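You operate a simulated robot arm through the tools that you are given. There is no shell and no other tool.

You are at the controls of a simulated robot arm. One attempt, no reset.

JOB
Run the bath at its card's heat and time, then switch it off.
Fine: wait for the green lamp; the lid stays on.
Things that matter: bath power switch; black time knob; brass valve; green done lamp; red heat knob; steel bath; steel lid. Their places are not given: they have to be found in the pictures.

It is judged by the outcome, as a careful person would: the job done as asked, and still so three seconds after it is handed in. It fails if anything else is knocked over, pushed out of place, dropped, spilled or broken. A push-on lid holds only when it is set on centred and level and pressed home; a screw cap is set on level and turned clockwise until tight.

ROBOT AND FRAMES
A 6-joint arm with a two-finger gripper, fixed in place. Base frame: the origin is on the floor under the middle of its stand, x ahead of it, y to its left, z up. Units: mm, degrees, N and s.
With the tool pointing down near the work surface it reaches from about 140 to 660 mm from the base axis. Its first joint turns from -66.0 to 66.0 degrees. Payload 2.45 kg.
The tool frame sits at the grasp point between the pads (the TCP): z along the fingers, y along the line on which they close. The tips reach 30 mm beyond it. The gripper opens to 106 mm; its body begins 79 mm behind the TCP.
Orientation is that of the tool frame in the base frame, as [roll, pitch, yaw] about the fixed x, y, z axes, in that order (R = Rz(yaw) Ry(pitch) Rx(roll)). With the fingers straight down and closing along the base's y, the tool's x points along the base's -x, its y along +y and its z along -z.

CONTROLS
- The arm moves only by the tool nudge_tool. Its argument "commands" is a list of rows, each an object (a shift or turn left out is 0, a gripper value left out holds the last) with "linear": the shift along the base's x, y, z in cm, a list of three; "rotation": the turn, a rotation vector about the base's x, y, z in degrees, a list of three. In form: [{"linear": [x, y, z], "rotation": [wx, wy, wz]}, ...]. A call has 1 to 20 rows; each row shifts and turns the commanded pose from where the row before left it. "gripper" is the opening in per cent of the stroke, from 0 (shut) to 100 (fully open), set as the call begins (left out, the last holds). A row lasts 0.2 s, in which the tool goes at most 50 mm and 8.6 degrees; a call with a longer step from one row to the next is refused whole, and so is a gripper value outside its range. Where a pose cannot be reached the arm comes as near as it can. A force on the tool above 90 N (or 10 N above the force at the start of the call, whichever is more), or a blocked arm, ends the call early, and 0.2 s more pass. The fingers move at their own pace (about 153 mm/s each) and stop on an object; they squeeze with about 24 N. The grip force told is the motor's: it shows also when the fingers shut on nothing. Time passes only in rows, and 0.2 s behind the last, so rows that do not move let the fingers close. The reply holds the time, the measured pose of the TCP, the force on the tool along the base axes, the opening and the grip force, in the units named above and with some noise, with the torque about the TCP (base axes, N m) and any sound that the robot's microphone picked up.
- Cameras (640 x 400 px; columns grow to the right, rows downward): "scene" is fixed at [70.4, 413.9, 1420.8]; the picture's right is [-0.70, -0.71, 0.00], its down [-0.23, 0.23, -0.95] and it looks along [0.67, -0.66, -0.32] (base axes); focal length 316 px, centre (320, 200). "wrist" rides on the gripper at [76, -2, -106] in the tool frame; the picture's right is [0.02, 1.00, 0.00], its down [-0.78, 0.02, -0.62] and it looks along [-0.62, 0.01, 0.78] (tool axes); focal length 247 px, centre (320, 200).
- camera(camera): a new picture of that camera. No time passes.
- point_at(camera, pixels): there is no depth. For up to 12 entries [column, row, z] of the newest picture of that camera ("zoom" is the newest enlarged one), the place [x, y] in the base frame at which the ray of that pixel passes the height z, good to about 3 mm, but the place of the scene camera against the robot may be out by one fixed shift of up to 12 mm in any direction. No time passes.
- inspect(camera, box): a new picture of the part [left, top, right, bottom] of that camera's present view, enlarged. No time passes.
- close_job(): hands the job in; it is judged then, once.

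Open the gripper and draw the arm clear of the work before you hand the job in, unless the task says otherwise.

The tools are called after ">>>" as a command line: name --argument value ..., lists and objects as JSON in quotes. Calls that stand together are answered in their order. nudge_tool: Moves the arm, as the interface text tells. Its arguments: {"type":"object","properties":{"commands":{"type":"array","items":{"type":"object","properties":{"linear":{"type":"array","items":{"type":"number"}},"rotation":{"type":"array","items":{"type":"number"}}}}},"gripper":{"type":"number"}},"required":["commands"]} The other tools are called the same way: camera (camera) takes a picture; point_at (camera, pixels) gives the place at which the rays of pixels pass given heights; inspect (camera, box) takes an enlarged picture of a part of a camera's view; close_job () hands the job in.

At the start:

```text
time_s: 0.0
position: [374.5, 25.8, 1287.2]
orientation: [-180.0, 0.0, 180.0]
ft_force: [0.5, -0.3, -0.5]
torque: [-0.01, 0.03, 0.01]
width: 105.9
grip_force: 0.0
```

scene: 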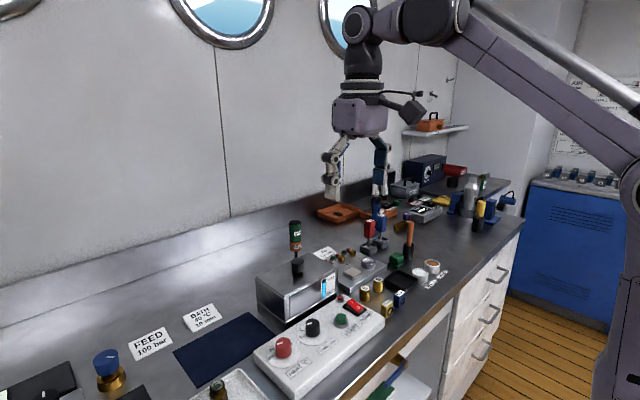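
wrist: 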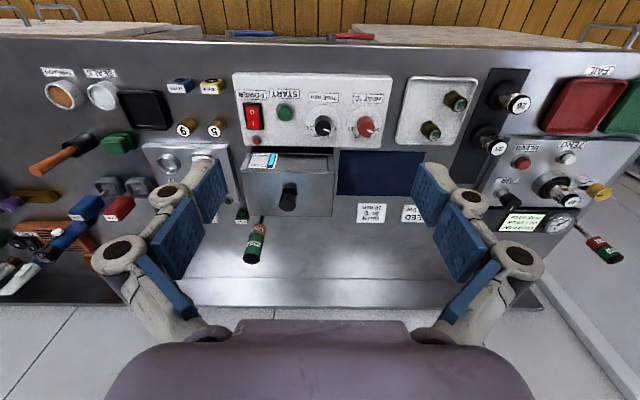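

The pictures show the steel bath at about (295,290) in the scene view, with a white control panel in front of it carrying red and black knobs, a green button and a red switch. I'll enlarge both views to read the card and the dial scales.

>>> inspect --camera "wrist" --box '[220, 60, 420, 185]'

>>> inspect --camera "scene" --box '[110, 210, 430, 400]'

>>> inspect --camera "wrist" --box '[330, 180, 450, 255]'

>>> inspect --camera "scene" --box '[170, 290, 230, 340]'

```text
3.20 times, centred on (320, 122) of wrist
```

zoom: 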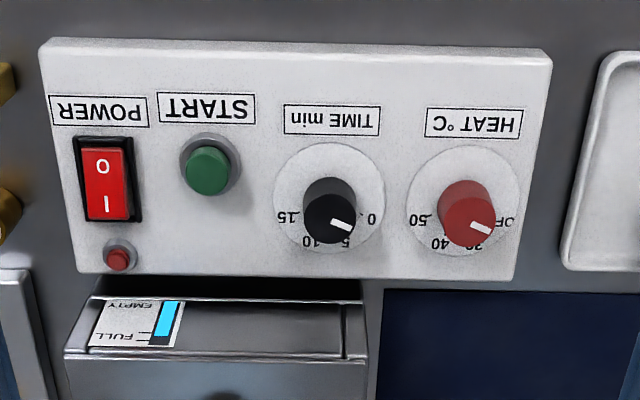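

```text
2.00 times, centred on (270, 305) of scene
```

zoom: 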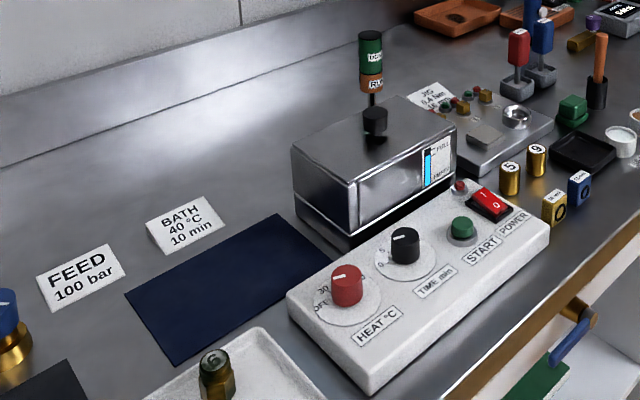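

```text
5.33 times, centred on (390, 218) of wrist
```

zoom: 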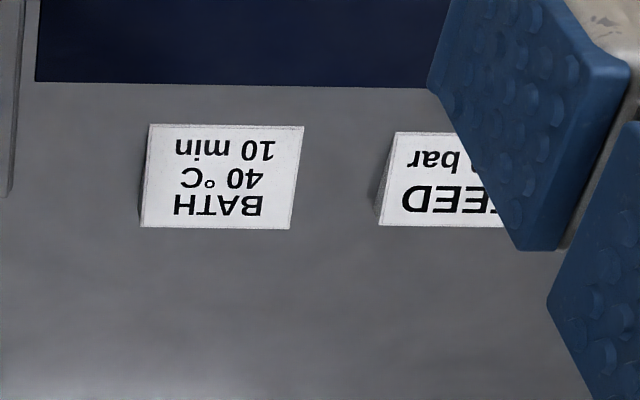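

```text
8.00 times, centred on (200, 315) of scene
```

zoom: 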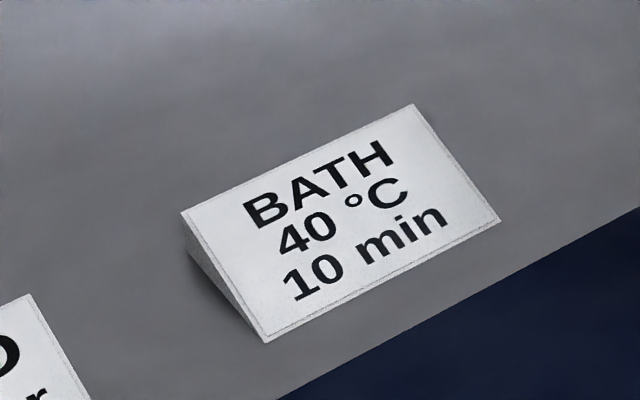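

The card reads BATH 40 °C / 10 min. Now I'll look closer at the level gauge, the tower lamps, the rocker switch and the dials.

>>> inspect --camera "scene" --box '[250, 215, 350, 315]'

>>> inspect --camera "scene" --box '[315, 285, 395, 345]'

>>> inspect --camera "scene" --box '[250, 310, 340, 380]'

>>> inspect --camera "wrist" --box '[300, 85, 390, 145]'

>>> inspect --camera "wrist" --box '[230, 85, 300, 180]'

>>> inspect --camera "wrist" --box '[220, 140, 340, 270]'

```text
4.00 times, centred on (300, 265) of scene
```

zoom: 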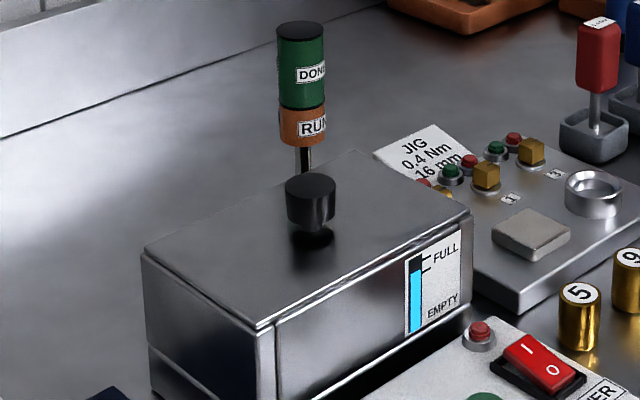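

```text
6.67 times, centred on (355, 315) of scene
```

zoom: 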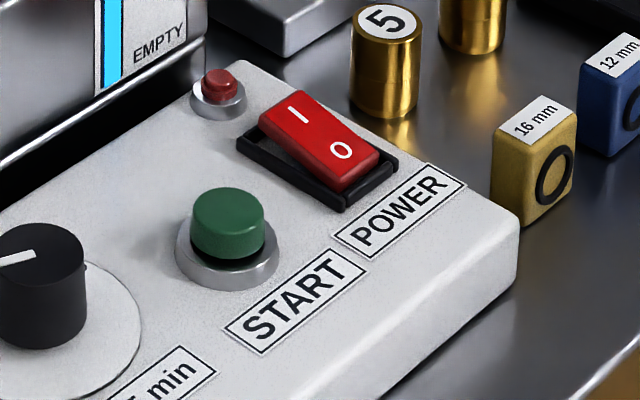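

```text
5.71 times, centred on (295, 345) of scene
```

zoom: 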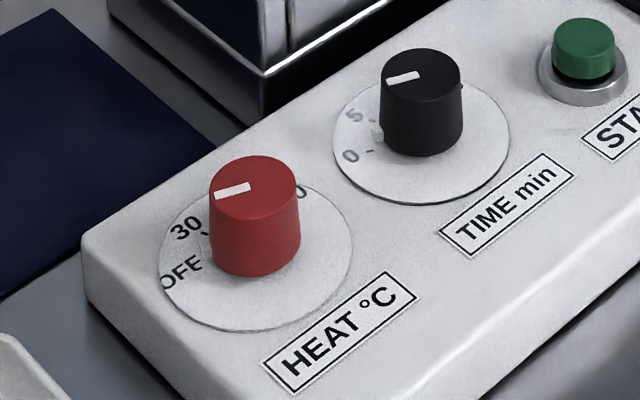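

```text
6.67 times, centred on (345, 115) of wrist
```

zoom: 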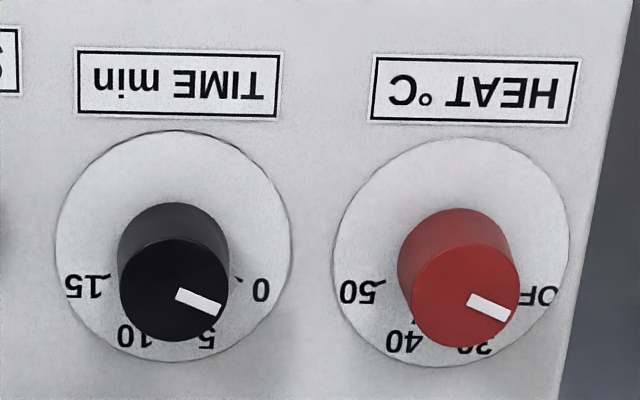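

```text
4.21 times, centred on (265, 132) of wrist
```

zoom: 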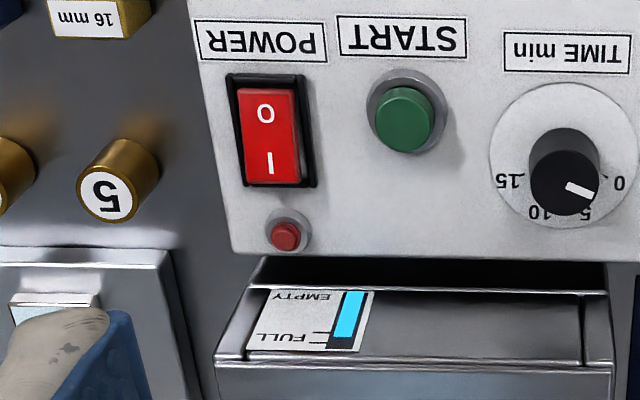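

```text
3.08 times, centred on (280, 205) of wrist
```

zoom: 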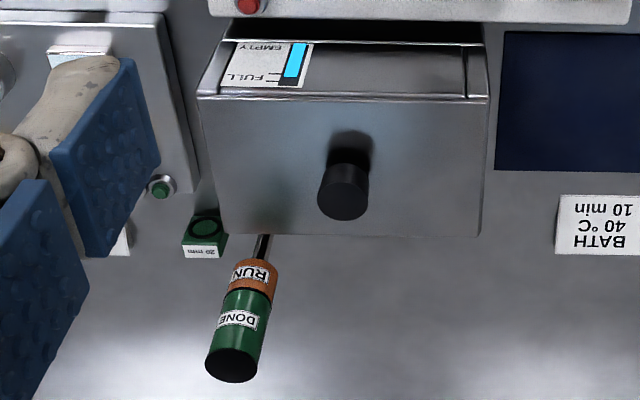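

The gauge top lies near the FULL ticks; I want that level sharp, and I want to see the rest of the bench (the brass valve in particular).

>>> inspect --camera "scene" --box '[340, 270, 370, 305]'

>>> inspect --camera "scene" --box '[315, 270, 345, 310]'

>>> inspect --camera "scene" --box '[0, 330, 160, 400]'

>>> inspect --camera "wrist" --box '[440, 70, 640, 270]'

>>> inspect --camera "wrist" --box '[0, 60, 240, 280]'

>>> inspect --camera "scene" --box '[310, 140, 530, 320]'

```text
11.43 times, centred on (355, 288) of scene
```

zoom: 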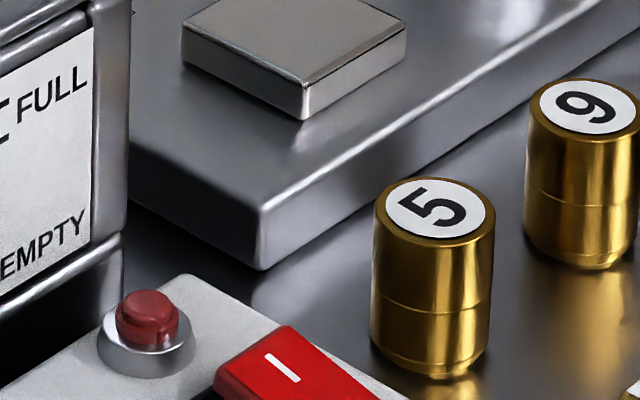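

```text
10.00 times, centred on (330, 290) of scene
```

zoom: 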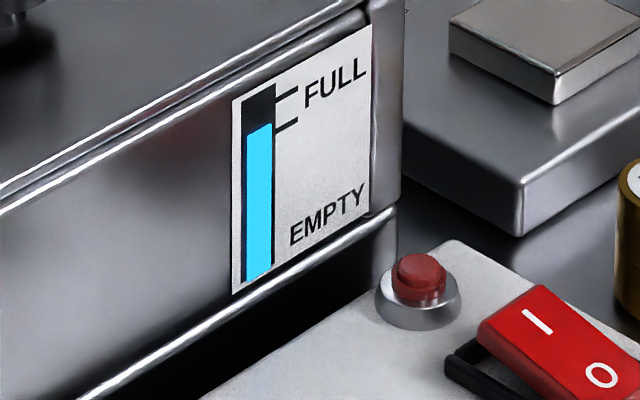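

```text
4.00 times, centred on (80, 365) of scene
```

zoom: 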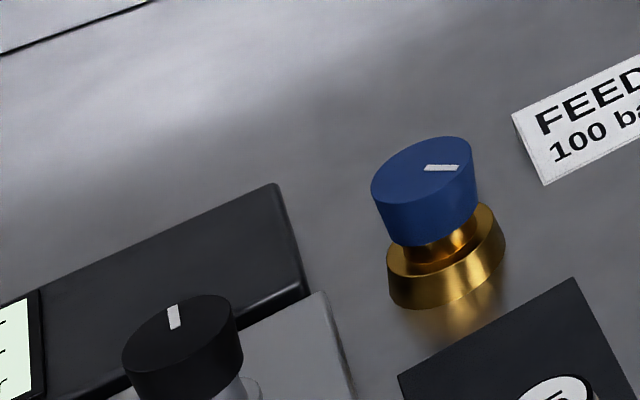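

```text
2.00 times, centred on (540, 170) of wrist
```

zoom: 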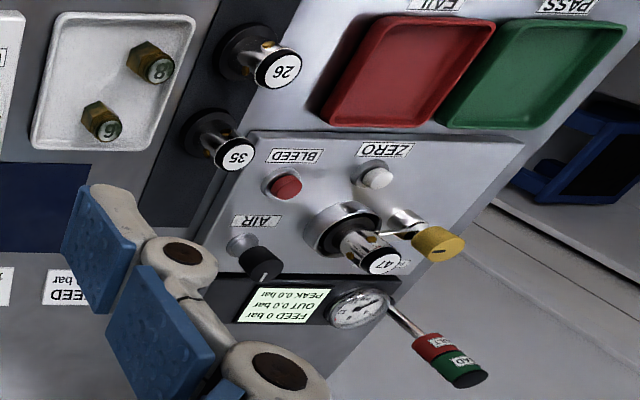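

```text
1.82 times, centred on (120, 170) of wrist
```

zoom: 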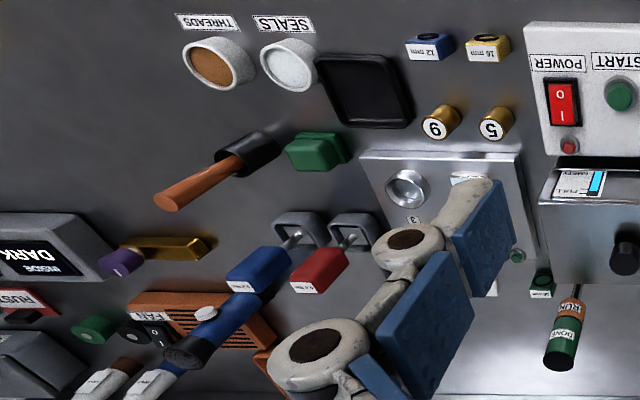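

```text
2.22 times, centred on (420, 230) of scene
```

zoom: 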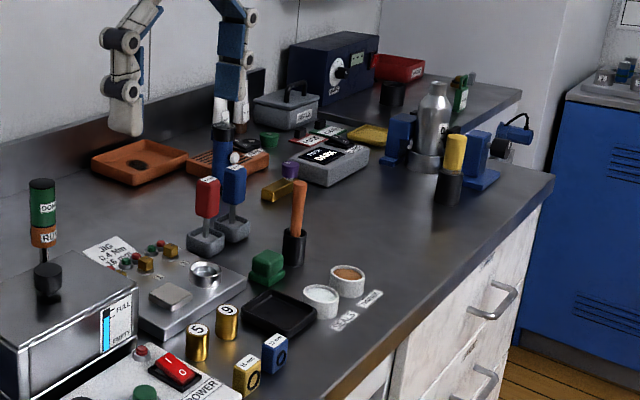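

The liquid sits at the lower FULL tick, the lid is on, and both pointers are at OFF and 0 (about 60° left of straight back). I'll triangulate the red knob top, black knob top and panel features from both cameras at trial heights.

>>> point_at --camera "wrist" --pixels '[[366.9, 128.0, 850], [366.9, 128.0, 950], [366.9, 128.0, 1050], [323.0, 127.5, 850], [323.0, 127.5, 950], [323.0, 127.5, 1050], [284.5, 113, 900], [284.5, 113, 1000], [253, 117, 900], [253, 117, 1000]]'

>>> point_at --camera "scene" --pixels '[[283.3, 342.0, 850], [283.3, 342.0, 950], [283.3, 342.0, 1050], [312.5, 322.5, 850], [312.5, 322.5, 950], [312.5, 322.5, 1050], [341, 317, 900], [341, 317, 1000], [354.5, 307, 900], [354.5, 307, 1000]]'

```text
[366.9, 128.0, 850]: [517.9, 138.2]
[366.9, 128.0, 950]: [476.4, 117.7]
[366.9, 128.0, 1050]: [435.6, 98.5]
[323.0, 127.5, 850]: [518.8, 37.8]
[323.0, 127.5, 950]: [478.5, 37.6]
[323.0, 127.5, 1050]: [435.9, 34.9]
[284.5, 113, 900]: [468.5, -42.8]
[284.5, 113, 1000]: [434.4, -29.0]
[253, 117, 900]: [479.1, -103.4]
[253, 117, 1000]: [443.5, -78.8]
```

```text
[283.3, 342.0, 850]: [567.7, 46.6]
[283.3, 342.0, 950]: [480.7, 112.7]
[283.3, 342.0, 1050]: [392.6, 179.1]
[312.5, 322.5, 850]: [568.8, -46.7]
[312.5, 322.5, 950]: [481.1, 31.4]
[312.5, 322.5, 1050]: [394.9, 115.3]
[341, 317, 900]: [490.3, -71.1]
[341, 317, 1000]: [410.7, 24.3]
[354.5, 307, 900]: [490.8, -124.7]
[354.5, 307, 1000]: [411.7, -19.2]
```

The red knob top triangulates to about (474,117,955), the black one to (476,37,955), the button to (455,-38,938), and the rocker to (470,-97,926). Now I'll do the same for the bath's lid edges, handle, lamp tower and the neighbours to know the clearances.

>>> point_at --camera "wrist" --pixels '[[240, 171.6, 950], [240, 171.6, 1050], [333.6, 171.6, 950], [333.6, 171.6, 1050], [287.5, 206.6, 950], [287.5, 206.6, 1050], [251, 259, 950], [251, 259, 1050], [392, 134, 920], [392, 78, 920], [233, 73, 920], [241, 146, 920]]'

>>> point_at --camera "scene" --pixels '[[337.5, 268.3, 950], [337.5, 268.3, 1050], [283, 301, 950], [283, 301, 1050], [297.8, 260.8, 950], [297.8, 260.8, 1050], [295.8, 222, 1050], [295.8, 222, 1150], [377, 282, 900], [377, 282, 950], [389, 307, 900], [389, 307, 950]]'

```text
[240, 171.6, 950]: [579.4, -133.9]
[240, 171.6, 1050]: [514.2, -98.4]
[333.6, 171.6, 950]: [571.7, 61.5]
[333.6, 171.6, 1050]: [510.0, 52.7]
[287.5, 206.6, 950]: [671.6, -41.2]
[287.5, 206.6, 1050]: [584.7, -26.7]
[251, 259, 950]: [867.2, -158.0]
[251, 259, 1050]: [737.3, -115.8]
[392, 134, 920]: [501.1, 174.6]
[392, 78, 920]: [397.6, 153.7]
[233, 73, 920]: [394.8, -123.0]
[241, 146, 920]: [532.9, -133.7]
```

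```text
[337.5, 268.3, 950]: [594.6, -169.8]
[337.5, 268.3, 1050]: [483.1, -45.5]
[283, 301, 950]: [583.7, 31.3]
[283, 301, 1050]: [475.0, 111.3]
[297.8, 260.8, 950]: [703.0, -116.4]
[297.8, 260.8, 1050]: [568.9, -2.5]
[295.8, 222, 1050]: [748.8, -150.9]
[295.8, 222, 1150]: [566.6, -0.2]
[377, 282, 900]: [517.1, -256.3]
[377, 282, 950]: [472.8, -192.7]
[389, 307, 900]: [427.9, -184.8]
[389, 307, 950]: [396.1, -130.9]
```

The lid front edge is at x≈555, z≈987 and the handle top is at z≈1021, so a vertical gripper over the knobs (x≈475) clears the bath. I'll move down and back for a closer wrist view of the panel.

>>> nudge_tool --commands '[{"linear": [-0.9, -0.5, -3.5]}, {"linear": [-0.9, -0.5, -3.5]}, {"linear": [-0.9, -0.5, -3.5]}, {"linear": [-0.9, -0.5, -3.5]}, {"linear": [-0.9, -0.5, -3.5]}, {}]'

>>> camera --camera "wrist"

>>> camera --camera "scene"

```text
time_s: 1.4
position: [327.7, 0.5, 1112.8]
orientation: [-179.9, -0.1, 180.0]
ft_force: [1.0, -0.4, -0.8]
torque: [-0.02, 0.0, -0.02]
width: 105.8
grip_force: 0.1
```

```text
taken
```

wrist: 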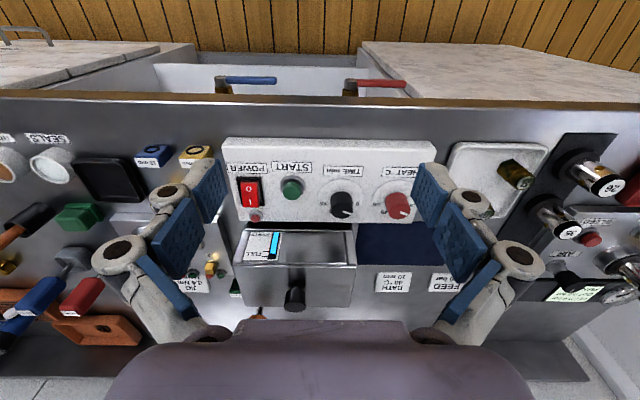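

```text
taken
```

scene: 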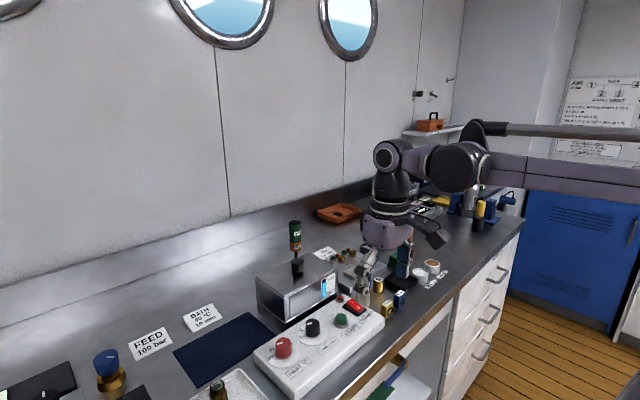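

The panel is now at (225–435, 140–225) in the wrist view. I'll enlarge the dials and the rocker.

>>> inspect --camera "wrist" --box '[310, 155, 440, 235]'

>>> inspect --camera "wrist" --box '[220, 155, 320, 225]'

>>> inspect --camera "scene" --box '[325, 210, 435, 330]'

```text
4.92 times, centred on (375, 195) of wrist
```

zoom: 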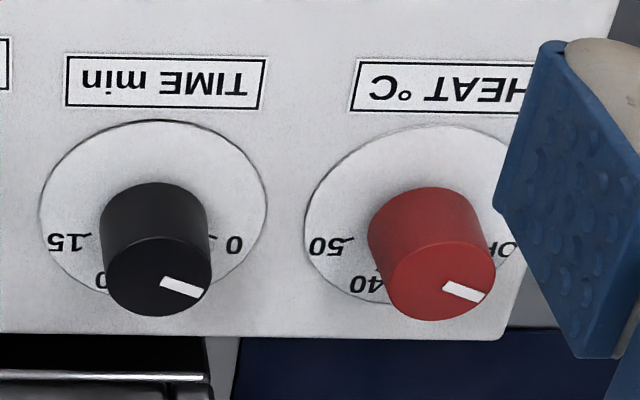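

```text
5.71 times, centred on (270, 190) of wrist
```

zoom: 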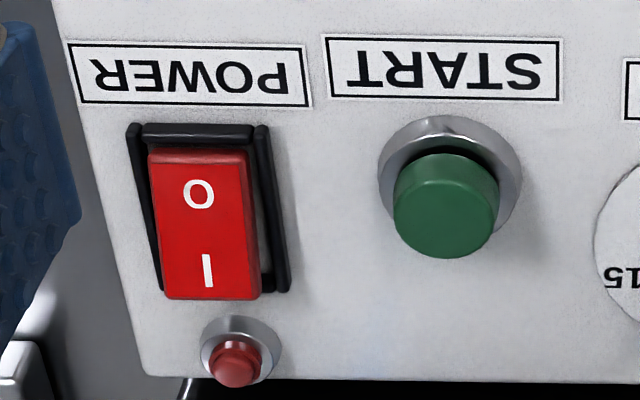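

```text
3.33 times, centred on (380, 270) of scene
```

zoom: 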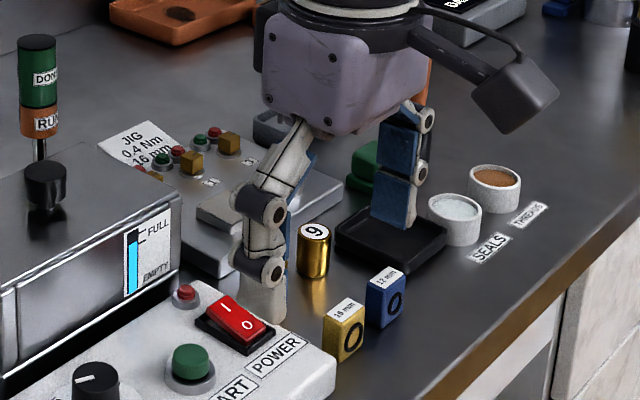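

The rocker's I end stands proud and its O end is sunk in the frame, so the power is OFF now. I'll work out positions from this nearer view.

>>> point_at --camera "wrist" --pixels '[[400, 211.7, 955], [342.5, 210.7, 955], [340.9, 196.2, 918], [394.3, 197.4, 918], [292.2, 192.6, 938], [250.7, 203.1, 930], [248.6, 188.2, 922], [255.3, 218, 928], [342.5, 210.7, 960], [292.2, 192.6, 930], [270, 170, 918], [345, 172, 918]]'

>>> inspect --camera "scene" --box '[240, 300, 400, 400]'

```text
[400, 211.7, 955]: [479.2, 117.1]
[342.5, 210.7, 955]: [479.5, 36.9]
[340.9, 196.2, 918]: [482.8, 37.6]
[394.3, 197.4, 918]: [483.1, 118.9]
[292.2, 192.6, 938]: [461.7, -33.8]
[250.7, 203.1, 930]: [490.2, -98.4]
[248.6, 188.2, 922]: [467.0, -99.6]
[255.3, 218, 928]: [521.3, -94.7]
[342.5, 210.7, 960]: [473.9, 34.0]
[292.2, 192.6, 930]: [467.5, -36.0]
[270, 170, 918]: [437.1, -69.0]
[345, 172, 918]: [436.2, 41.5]
```

```text
4.00 times, centred on (320, 350) of scene
```

zoom: 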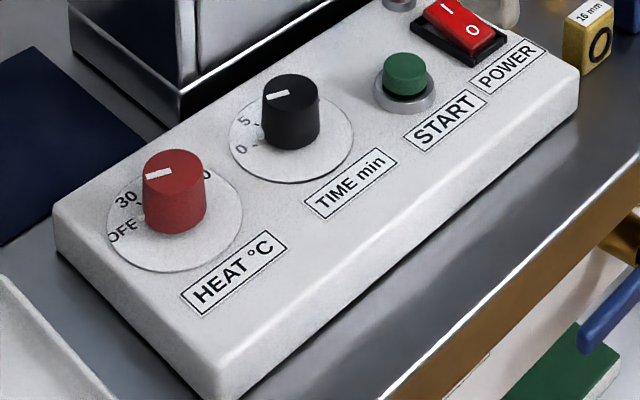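

The knobs lie near x≈475–481, y≈37 and 117, but the heights are still loose by some mm. I'll go closer, between the two knobs, for a better fix.

>>> nudge_tool --commands '[{"linear": [1.7, 1.9, -2.6]}, {"linear": [1.7, 1.9, -2.6]}, {"linear": [1.7, 1.9, -2.6]}, {"linear": [1.7, 1.9, -2.6]}, {}]'

>>> camera --camera "wrist"

>>> camera --camera "scene"

```text
time_s: 2.6
position: [395.8, 78.6, 1007.6]
orientation: [179.9, 0.0, 179.9]
ft_force: [0.7, 0.4, 0.2]
torque: [-0.01, -0.02, -0.02]
width: 106.1
grip_force: 0.0
```

```text
taken
```

wrist: 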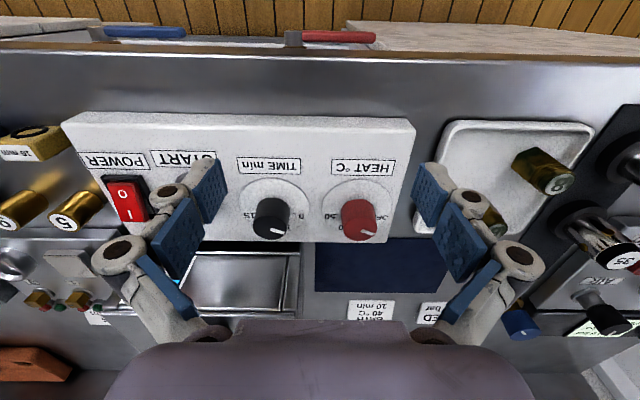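

```text
taken
```

scene: 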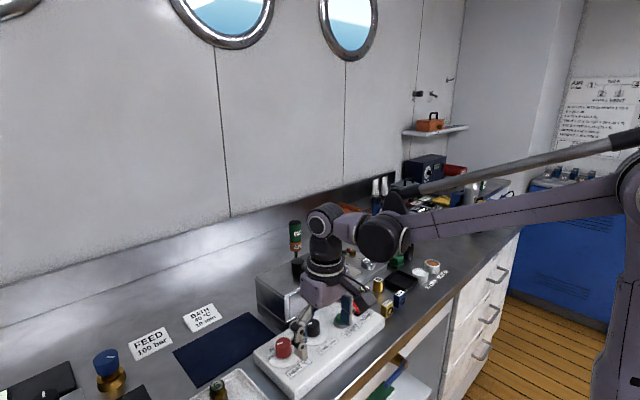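

Both knobs are between the fingers at (272,220) and (358,220). I'll enlarge that area and the finger tips.

>>> inspect --camera "wrist" --box '[225, 165, 425, 290]'

>>> inspect --camera "scene" --box '[240, 270, 400, 370]'

```text
3.20 times, centred on (325, 228) of wrist
```

zoom: 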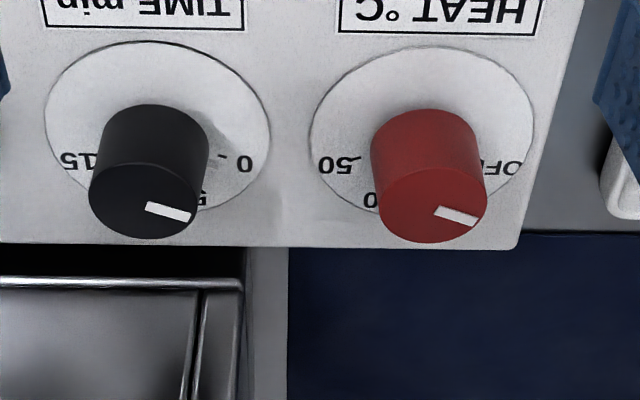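

```text
4.00 times, centred on (320, 320) of scene
```

zoom: 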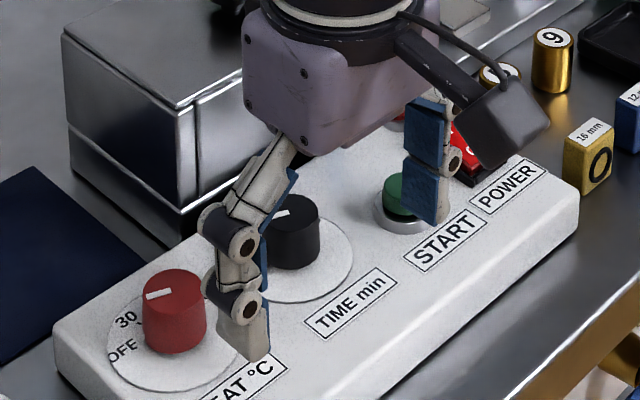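

From the enlargement, the black knob top is at (270.3,227.5), the red at (360.3,229), with disc centres at (274,204) and (356.6,206). I'll convert these.

>>> point_at --camera "wrist" --pixels '[[270.3, 227.5, 955], [270.3, 227.5, 965], [360.3, 229.1, 955], [360.3, 229.1, 965], [274.1, 204.1, 918], [274.1, 204.1, 925], [356.6, 205.9, 918], [356.6, 205.9, 925], [125, 190, 925], [131, 210, 935]]'

```text
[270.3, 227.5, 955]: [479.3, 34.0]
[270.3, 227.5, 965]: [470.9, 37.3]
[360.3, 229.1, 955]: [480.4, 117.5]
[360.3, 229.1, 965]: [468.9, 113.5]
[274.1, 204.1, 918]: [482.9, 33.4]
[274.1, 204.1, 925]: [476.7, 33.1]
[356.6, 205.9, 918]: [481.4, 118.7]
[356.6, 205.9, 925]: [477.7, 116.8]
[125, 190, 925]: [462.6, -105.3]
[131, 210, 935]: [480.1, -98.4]
```

I'll repeat the readings to see whether the noise is random, so I can average it.

>>> point_at --camera "wrist" --pixels '[[270.3, 227.5, 960], [270.3, 227.5, 960], [270.3, 227.5, 960], [360.3, 229.1, 960], [360.3, 229.1, 960], [360.3, 229.1, 960], [274.1, 204.1, 920], [274.1, 204.1, 920], [274.1, 204.1, 920], [356.6, 205.9, 920], [356.6, 205.9, 920], [356.6, 205.9, 920]]'

```text
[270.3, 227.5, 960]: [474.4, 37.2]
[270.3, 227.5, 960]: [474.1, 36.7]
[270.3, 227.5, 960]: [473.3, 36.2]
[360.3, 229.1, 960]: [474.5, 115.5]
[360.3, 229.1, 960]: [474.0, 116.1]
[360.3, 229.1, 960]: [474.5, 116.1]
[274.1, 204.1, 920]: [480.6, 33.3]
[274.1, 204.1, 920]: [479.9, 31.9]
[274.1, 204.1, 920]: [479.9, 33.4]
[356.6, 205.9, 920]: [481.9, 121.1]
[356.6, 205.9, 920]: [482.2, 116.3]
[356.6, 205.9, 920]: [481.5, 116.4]
```

Averaging puts the knobs at about black (472,36), red (472,114.5), tops at z≈961 and panel face near z≈931. Next I'll enlarge each dial for the pointer and tick angles.

>>> inspect --camera "wrist" --box '[232, 172, 312, 247]'

>>> inspect --camera "wrist" --box '[318, 172, 398, 247]'

```text
5.33 times, centred on (272, 210) of wrist
```

zoom: 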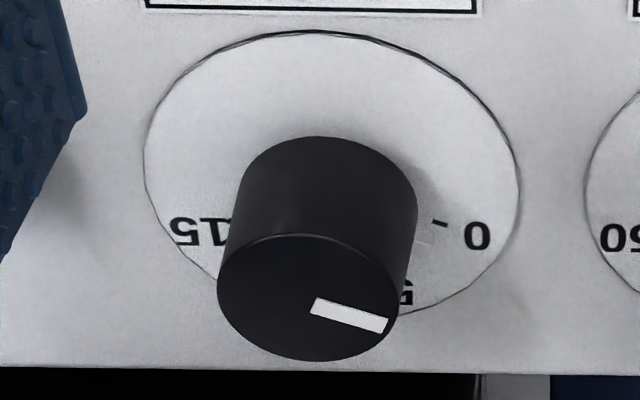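

```text
5.33 times, centred on (358, 210) of wrist
```

zoom: 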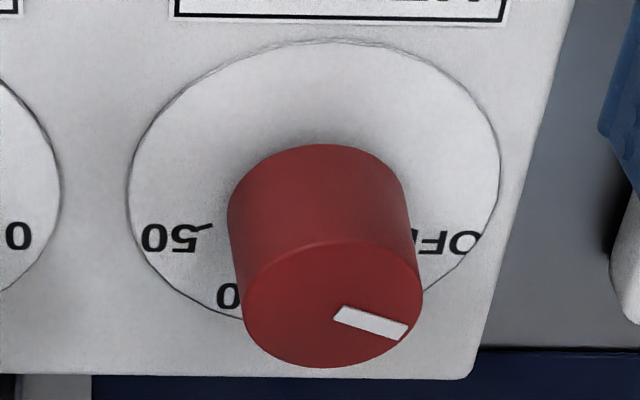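

Both pointers sit about 60–65° left of straight back (OFF/0), with ticks at about ±60° and ±20°, so each knob needs about −80° (clockwise) to reach 40 and 10. I'll go above the red knob with the gripper at 60% and pre-turn +40° so the turn is centred.

>>> nudge_tool --commands '[{"linear": [1.52, 0.72, 0.5], "rotation": [0, 0, 8]}, {"linear": [1.52, 0.72, 0.5], "rotation": [0, 0, 8]}, {"linear": [1.52, 0.72, 0], "rotation": [0, 0, 8]}, {"linear": [1.52, 0.72, 0], "rotation": [0, 0, 8]}, {"linear": [1.52, 0.72, 0], "rotation": [0, 0, 8]}, {}]' --gripper 60

>>> camera --camera "wrist"

>>> inspect --camera "scene" --box '[220, 250, 420, 375]'

```text
time_s: 4.0
position: [472.2, 113.8, 1017.7]
orientation: [179.9, 0.0, -139.9]
ft_force: [-0.3, 0.1, -0.3]
torque: [-0.01, 0.02, 0.0]
width: 63.6
grip_force: 0.1
```

```text
taken
```

wrist: 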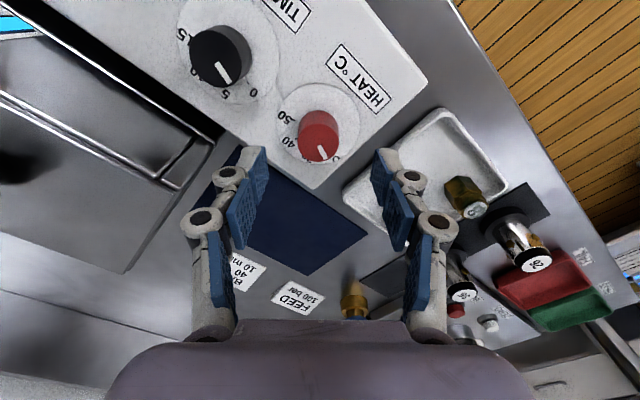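

```text
3.20 times, centred on (320, 312) of scene
```

zoom: 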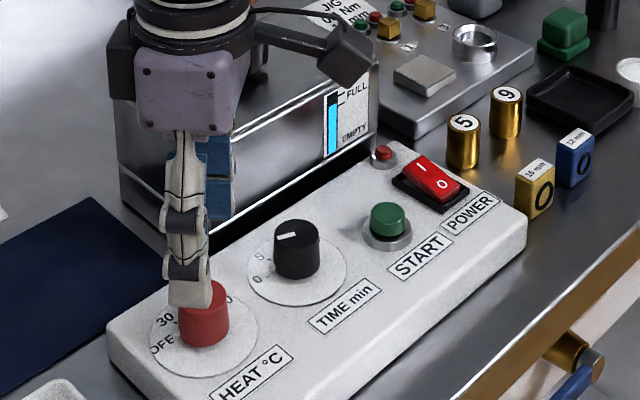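

With the tool axis at this pose, a knob top at z=961 directly beneath should appear at (320.7,141.5). I'll enlarge the red knob to check centring.

>>> inspect --camera "wrist" --box '[270, 75, 370, 175]'

```text
4.00 times, centred on (320, 125) of wrist
```

zoom: 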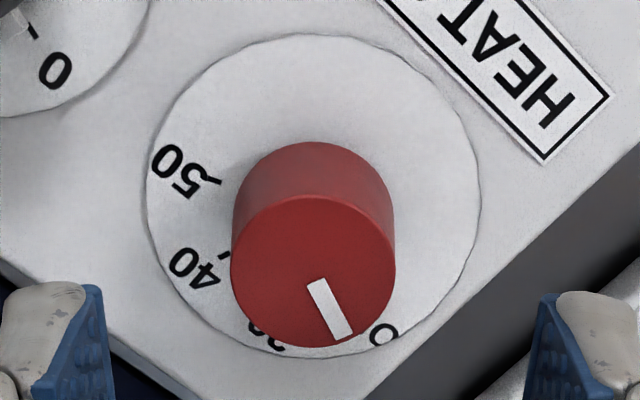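

The knob reads (318.4,142.9) and its disc (318.6,123.9): it is 1.5 mm to tool −y, top z≈963, disc z≈930. I'll correct by (+1,−1.15) mm and descend to TCP z≈969.

>>> nudge_tool --commands '[{"linear": [0.1, -0.12, -1.3]}, {"linear": [0, 0, -1.3]}, {"linear": [0, 0, -1.2]}, {"linear": [0, 0, -1.1]}, {}]'

>>> camera --camera "wrist"

>>> inspect --camera "scene" --box '[220, 270, 380, 380]'

```text
time_s: 5.2
position: [473.1, 111.9, 967.2]
orientation: [-180.0, 0.0, -140.0]
ft_force: [-0.6, 0.1, 0.8]
torque: [0.0, -0.01, 0.01]
width: 63.5
grip_force: 0.2
```

```text
taken
```

wrist: 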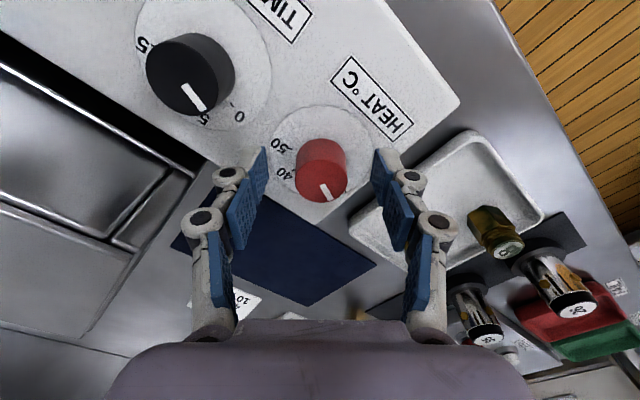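

```text
3.64 times, centred on (300, 325) of scene
```

zoom: 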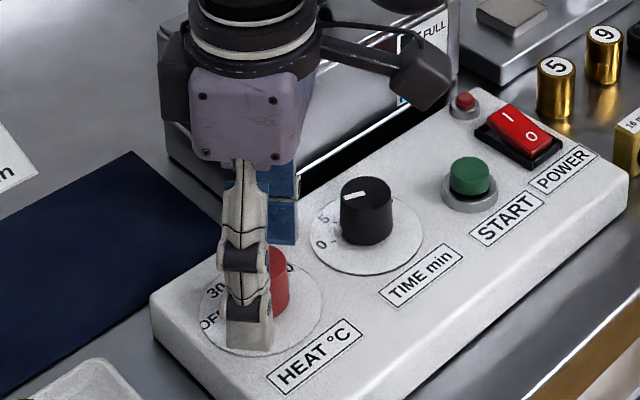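

The knob top sits at about (322,183), matching the tool axis (320.9,183.5). I'll close on it with rows that do not move.

>>> nudge_tool --commands '[{}, {}, {}]' --gripper 0

```text
time_s: 6.0
position: [473.2, 112.9, 969.1]
orientation: [179.8, 0.0, -140.0]
ft_force: [-3.5, 4.3, 5.8]
torque: [0.1, 0.18, -0.02]
width: 30.7
grip_force: 44.8
```

It grips at 30.7 mm with only small side force. I'll turn clockwise 40° first and check the readings.

>>> nudge_tool --commands '[{"rotation": [0, 0, -8]}, {"rotation": [0, 0, -8]}, {"rotation": [0, 0, -8]}, {"rotation": [0, 0, -8]}, {"rotation": [0, 0, -8]}, {}]'

>>> camera --camera "wrist"

```text
time_s: 7.4
position: [472.9, 114.2, 969.5]
orientation: [179.6, 0.0, -180.0]
ft_force: [-12.5, 18.9, 5.0]
torque: [0.27, -0.21, 0.03]
width: 30.9
grip_force: 45.2
```

```text
taken
```

wrist: 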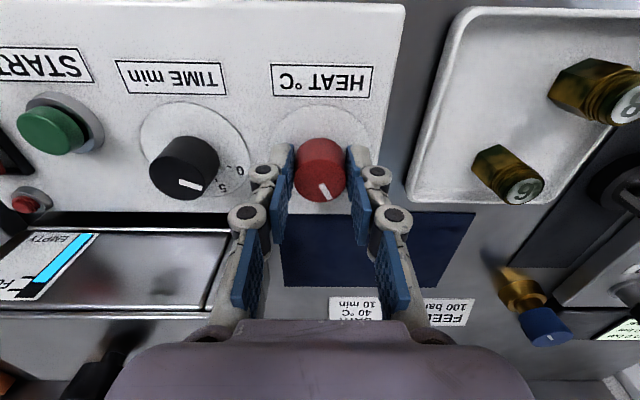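

The pointer turned with the gripper. The side force (−12.5, 18.9 N) says the knob's axis is a bit to +y/−x, so I'll shift by (−0.8,+1.5) mm and then turn the other 40°.

>>> nudge_tool --commands '[{"linear": [-0.08, 0.15, 0]}, {"rotation": [0, 0, -8]}, {"rotation": [0, 0, -8]}, {"rotation": [0, 0, -8]}, {"rotation": [0, 0, -8]}, {"rotation": [0, 0, -8]}, {}]'

>>> camera --camera "wrist"

>>> inspect --camera "scene" --box '[220, 290, 360, 390]'

```text
time_s: 9.0
position: [472.7, 116.5, 969.2]
orientation: [179.7, -0.1, 139.9]
ft_force: [4.3, 22.7, 4.2]
torque: [0.19, -0.76, 0.01]
width: 31.1
grip_force: 45.0
```

```text
taken
```

wrist: 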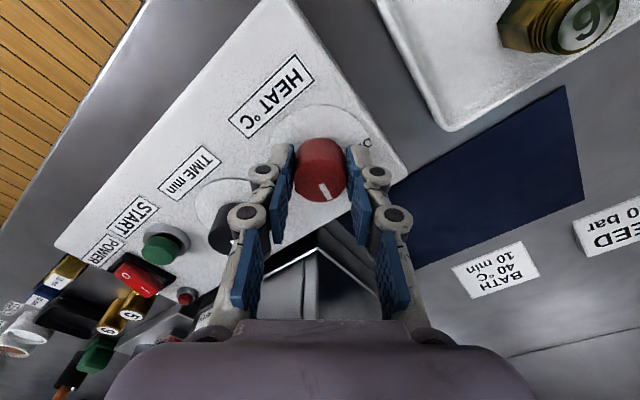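

```text
4.00 times, centred on (290, 340) of scene
```

zoom: 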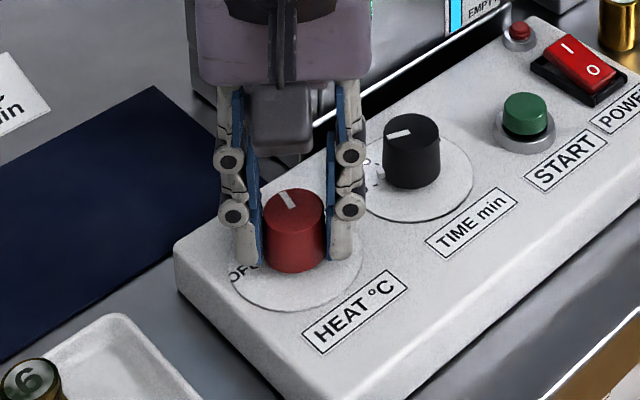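

The red pointer now points a little right of straight back and the black knob is untouched. I'll open, lift and look at the dial.

>>> nudge_tool --commands '[{}, {}, {"linear": [0, 0, 2.5]}, {"linear": [0, 0, 2.5]}, {}]' --gripper 60

>>> camera --camera "wrist"

>>> inspect --camera "wrist" --box '[270, 75, 370, 175]'

```text
time_s: 10.2
position: [472.9, 113.6, 1019.0]
orientation: [179.9, 0.0, 139.9]
ft_force: [-0.8, -0.2, -0.1]
torque: [-0.02, 0.0, 0.04]
width: 63.3
grip_force: 0.1
```

```text
taken
```

wrist: 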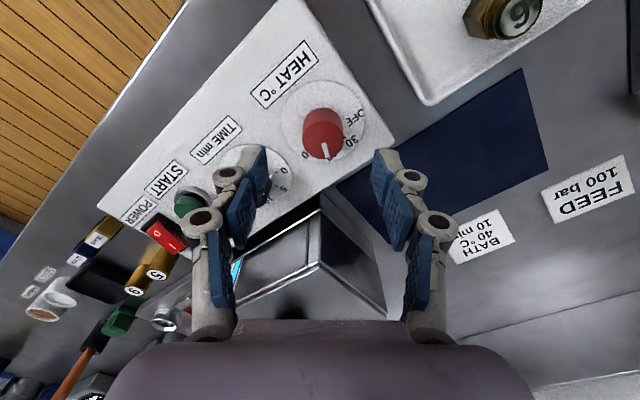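

```text
4.00 times, centred on (320, 125) of wrist
```

zoom: 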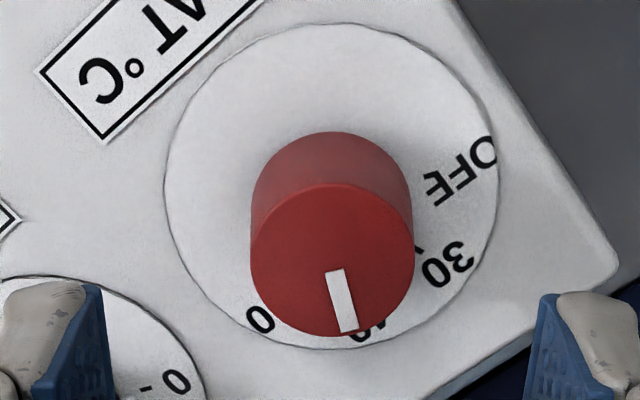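

The pointer reads close to the 40 mark but the knob hides the tick from this slant. I'll raise the tool, turn it back to straight, and tilt it 38.5° so the camera looks straight down on both dials.

>>> nudge_tool --commands '[{"linear": [0, -0.8, 1.3], "rotation": [0, 0, 8]}, {"linear": [0, -0.8, 1.3], "rotation": [0, 0, 8]}, {"linear": [0, -0.8, 1.3], "rotation": [0, 0, 8]}, {"linear": [0, -0.8, 1.3], "rotation": [0, 0, 8]}, {"linear": [0, -0.8, 1.3], "rotation": [0, 0, 8]}, {"rotation": [0, 7.7, 0]}, {"rotation": [0, 7.7, 0]}, {"rotation": [0, 7.7, 0]}, {"rotation": [0, 7.7, 0]}, {"rotation": [0, 7.7, 0]}, {}]' --gripper 100

>>> camera --camera "wrist"

>>> camera --camera "scene"

```text
time_s: 12.6
position: [471.5, 75.1, 1083.7]
orientation: [179.8, -25.4, -180.0]
ft_force: [0.0, -0.4, 0.2]
torque: [0.01, -0.01, -0.01]
width: 106.1
grip_force: 0.1
out of reach, approached as far as the arm can: row 9, 10
```

```text
taken
```

wrist: 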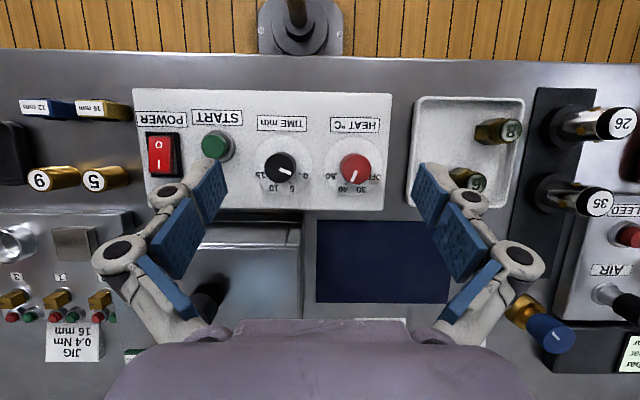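

```text
taken
```

scene: 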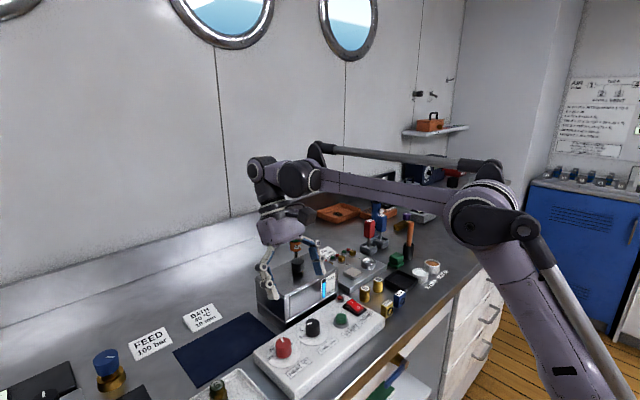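

The arm could tilt only to 25°, but the dials are now seen nearly from above. I'll enlarge them.

>>> inspect --camera "wrist" --box '[325, 135, 389, 199]'

>>> inspect --camera "wrist" --box '[248, 135, 312, 199]'

```text
6.25 times, centred on (357, 167) of wrist
```

zoom: 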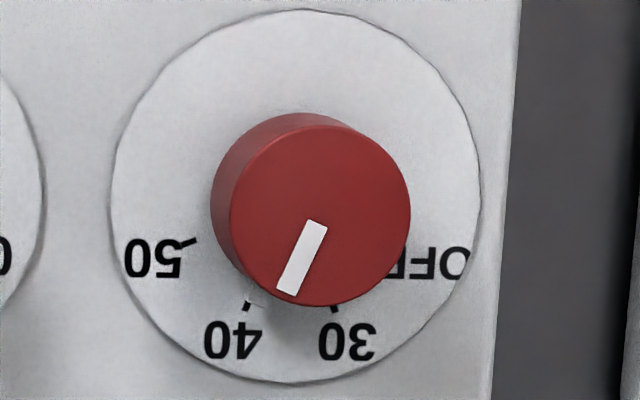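

```text
6.25 times, centred on (280, 167) of wrist
```

zoom: 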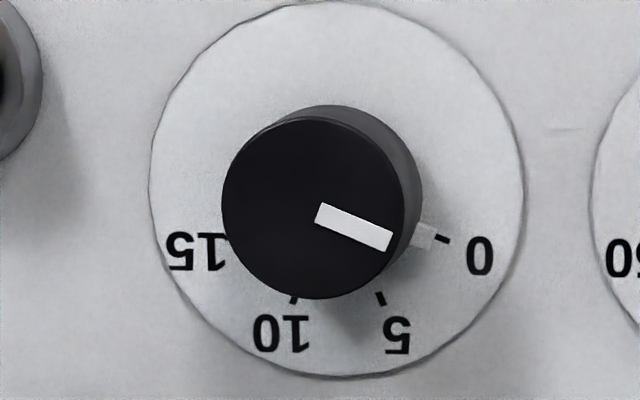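

The red pointer and its white base index lie right by the 40 tick, and black is at the 0 tick. I'll enlarge more to compare index and tick.

>>> inspect --camera "wrist" --box '[335, 170, 367, 190]'

>>> inspect --camera "wrist" --box '[280, 160, 312, 180]'

```text
16.00 times, centred on (351, 180) of wrist
```

zoom: 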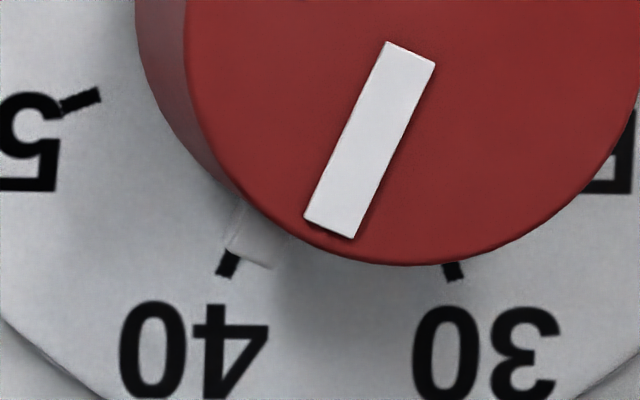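

```text
16.00 times, centred on (296, 170) of wrist
```

zoom: 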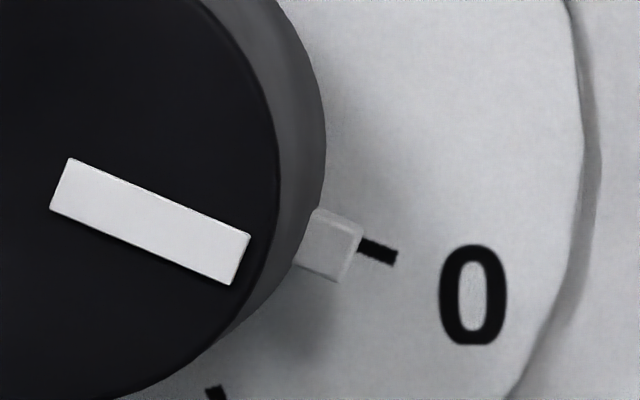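

Tick spacing measures about 42°, the red index sits roughly 2° short of 40, and black starts about 2° past 0. The grip readings fix the red axis at (475.1,114.4), hence black near (475,35). I'll level the tool again first.

>>> nudge_tool --commands '[{"rotation": [0, -8, 0]}, {"rotation": [0, -8, 0]}, {"rotation": [0, -8, 0]}, {"rotation": [0, -1.4, 0]}, {}]' --gripper 60

```text
time_s: 13.8
position: [472.4, 73.8, 1084.2]
orientation: [179.8, 0.0, -179.9]
ft_force: [0.1, -1.0, 1.0]
torque: [0.01, 0.0, 0.01]
width: 63.8
grip_force: 0.0
```

Levelled exactly. Now I'll go above the black knob with a +41° pre-turn, at TCP z≈1018.

>>> nudge_tool --commands '[{"linear": [0.05, -0.776, -1.32], "rotation": [0, 0, 8.2]}, {"linear": [0.05, -0.776, -1.32], "rotation": [0, 0, 8.2]}, {"linear": [0.05, -0.776, -1.32], "rotation": [0, 0, 8.2]}, {"linear": [0.05, -0.776, -1.32], "rotation": [0, 0, 8.2]}, {"linear": [0.06, -0.776, -1.32], "rotation": [0, 0, 8.2]}, {}]'

>>> camera --camera "wrist"

>>> inspect --camera "wrist" --box '[270, 75, 370, 175]'

```text
time_s: 15.2
position: [475.6, 35.5, 1018.4]
orientation: [179.8, 0.0, -138.9]
ft_force: [-0.4, -0.3, 0.5]
torque: [-0.02, -0.03, -0.01]
width: 63.7
grip_force: 0.0
```

```text
taken
```

wrist: 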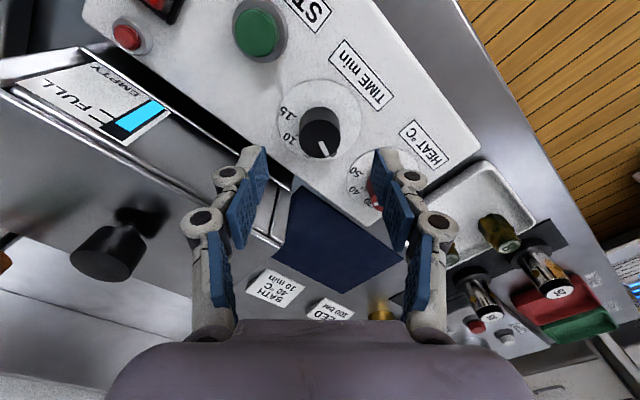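

```text
4.00 times, centred on (320, 125) of wrist
```

zoom: 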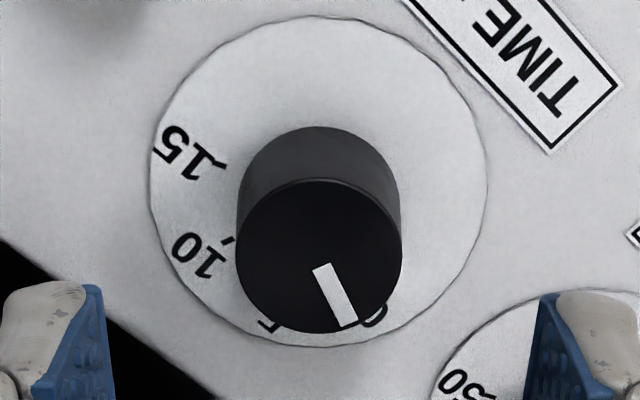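

The black knob top (319.9,138.9) and disc (319.6,120.3) sit within half a mm of the tool axis. I'll descend to z≈968 with a 0.5 mm trim and close.

>>> nudge_tool --commands '[{"linear": [0.01, -0.05, -1.3]}, {"linear": [0, 0, -1.3]}, {"linear": [0, 0, -1.3]}, {"linear": [0, 0, -1.1]}, {}]'

>>> nudge_tool --commands '[{}, {}, {}]' --gripper 0

```text
time_s: 16.4
position: [475.1, 33.9, 968.7]
orientation: [179.8, 0.1, -139.0]
ft_force: [0.5, -0.6, 1.0]
torque: [-0.01, 0.01, -0.02]
width: 63.6
grip_force: 0.1
```

```text
time_s: 17.2
position: [474.2, 34.5, 968.7]
orientation: [179.8, 0.0, -139.0]
ft_force: [-1.3, 0.8, 5.4]
torque: [-0.03, 0.1, -0.02]
width: 30.8
grip_force: 44.6
```

Gripped at 30.8 mm with hardly any side force. I'll turn it clockwise 82° in ten rows of 8.2°.

>>> nudge_tool --commands '[{"rotation": [0, 0, -8.2]}, {"rotation": [0, 0, -8.2]}, {"rotation": [0, 0, -8.2]}, {"rotation": [0, 0, -8.2]}, {"rotation": [0, 0, -8.2]}, {"rotation": [0, 0, -8.2]}, {"rotation": [0, 0, -8.2]}, {"rotation": [0, 0, -8.2]}, {"rotation": [0, 0, -8.2]}, {"rotation": [0, 0, -8.2]}, {}]'

>>> camera --camera "wrist"

```text
time_s: 19.6
position: [474.4, 35.7, 968.8]
orientation: [179.7, 0.0, 139.0]
ft_force: [-7.4, 3.2, 30.0]
torque: [0.37, 0.58, -0.02]
width: 30.9
grip_force: 45.0
```

```text
taken
```

wrist: 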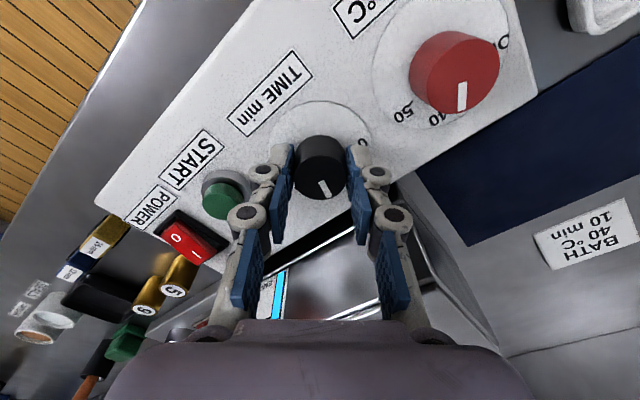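

The knob turned with the pads. I'll open, lift, straighten the yaw and go back to the tilted look-down view to check both dials.

>>> nudge_tool --commands '[{}, {}, {"linear": [0, 0, 2.5]}, {"linear": [0, 0, 2.5]}, {"linear": [0, 0.8, 1.3], "rotation": [0, 0, 8.2]}, {"linear": [0, 0.8, 1.3], "rotation": [0, 0, 8.2]}, {"linear": [0, 0.8, 1.3], "rotation": [0, 0, 8.2]}, {"linear": [0, 0.8, 1.3], "rotation": [0, 0, 8.2]}, {"linear": [0, 0.8, 1.3], "rotation": [0, 0, 8.2]}, {"rotation": [0, 7.7, 0]}, {"rotation": [0, 7.7, 0]}, {"rotation": [0, 7.7, 0]}, {}]' --gripper 60

>>> camera --camera "wrist"

```text
time_s: 22.4
position: [475.3, 74.7, 1083.1]
orientation: [179.7, -23.2, 179.9]
ft_force: [-0.2, 0.0, -0.4]
torque: [0.01, -0.04, 0.01]
width: 63.5
grip_force: 0.0
```

```text
taken
```

wrist: 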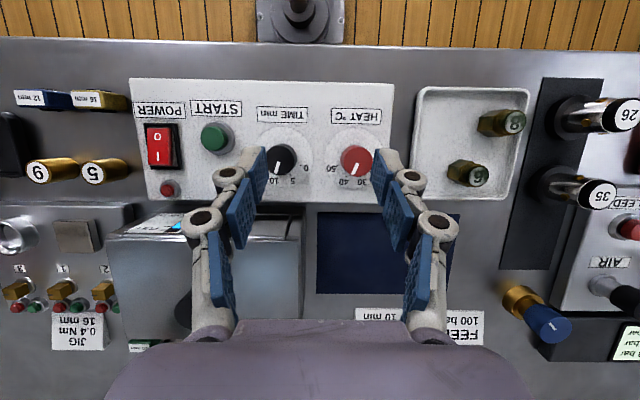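

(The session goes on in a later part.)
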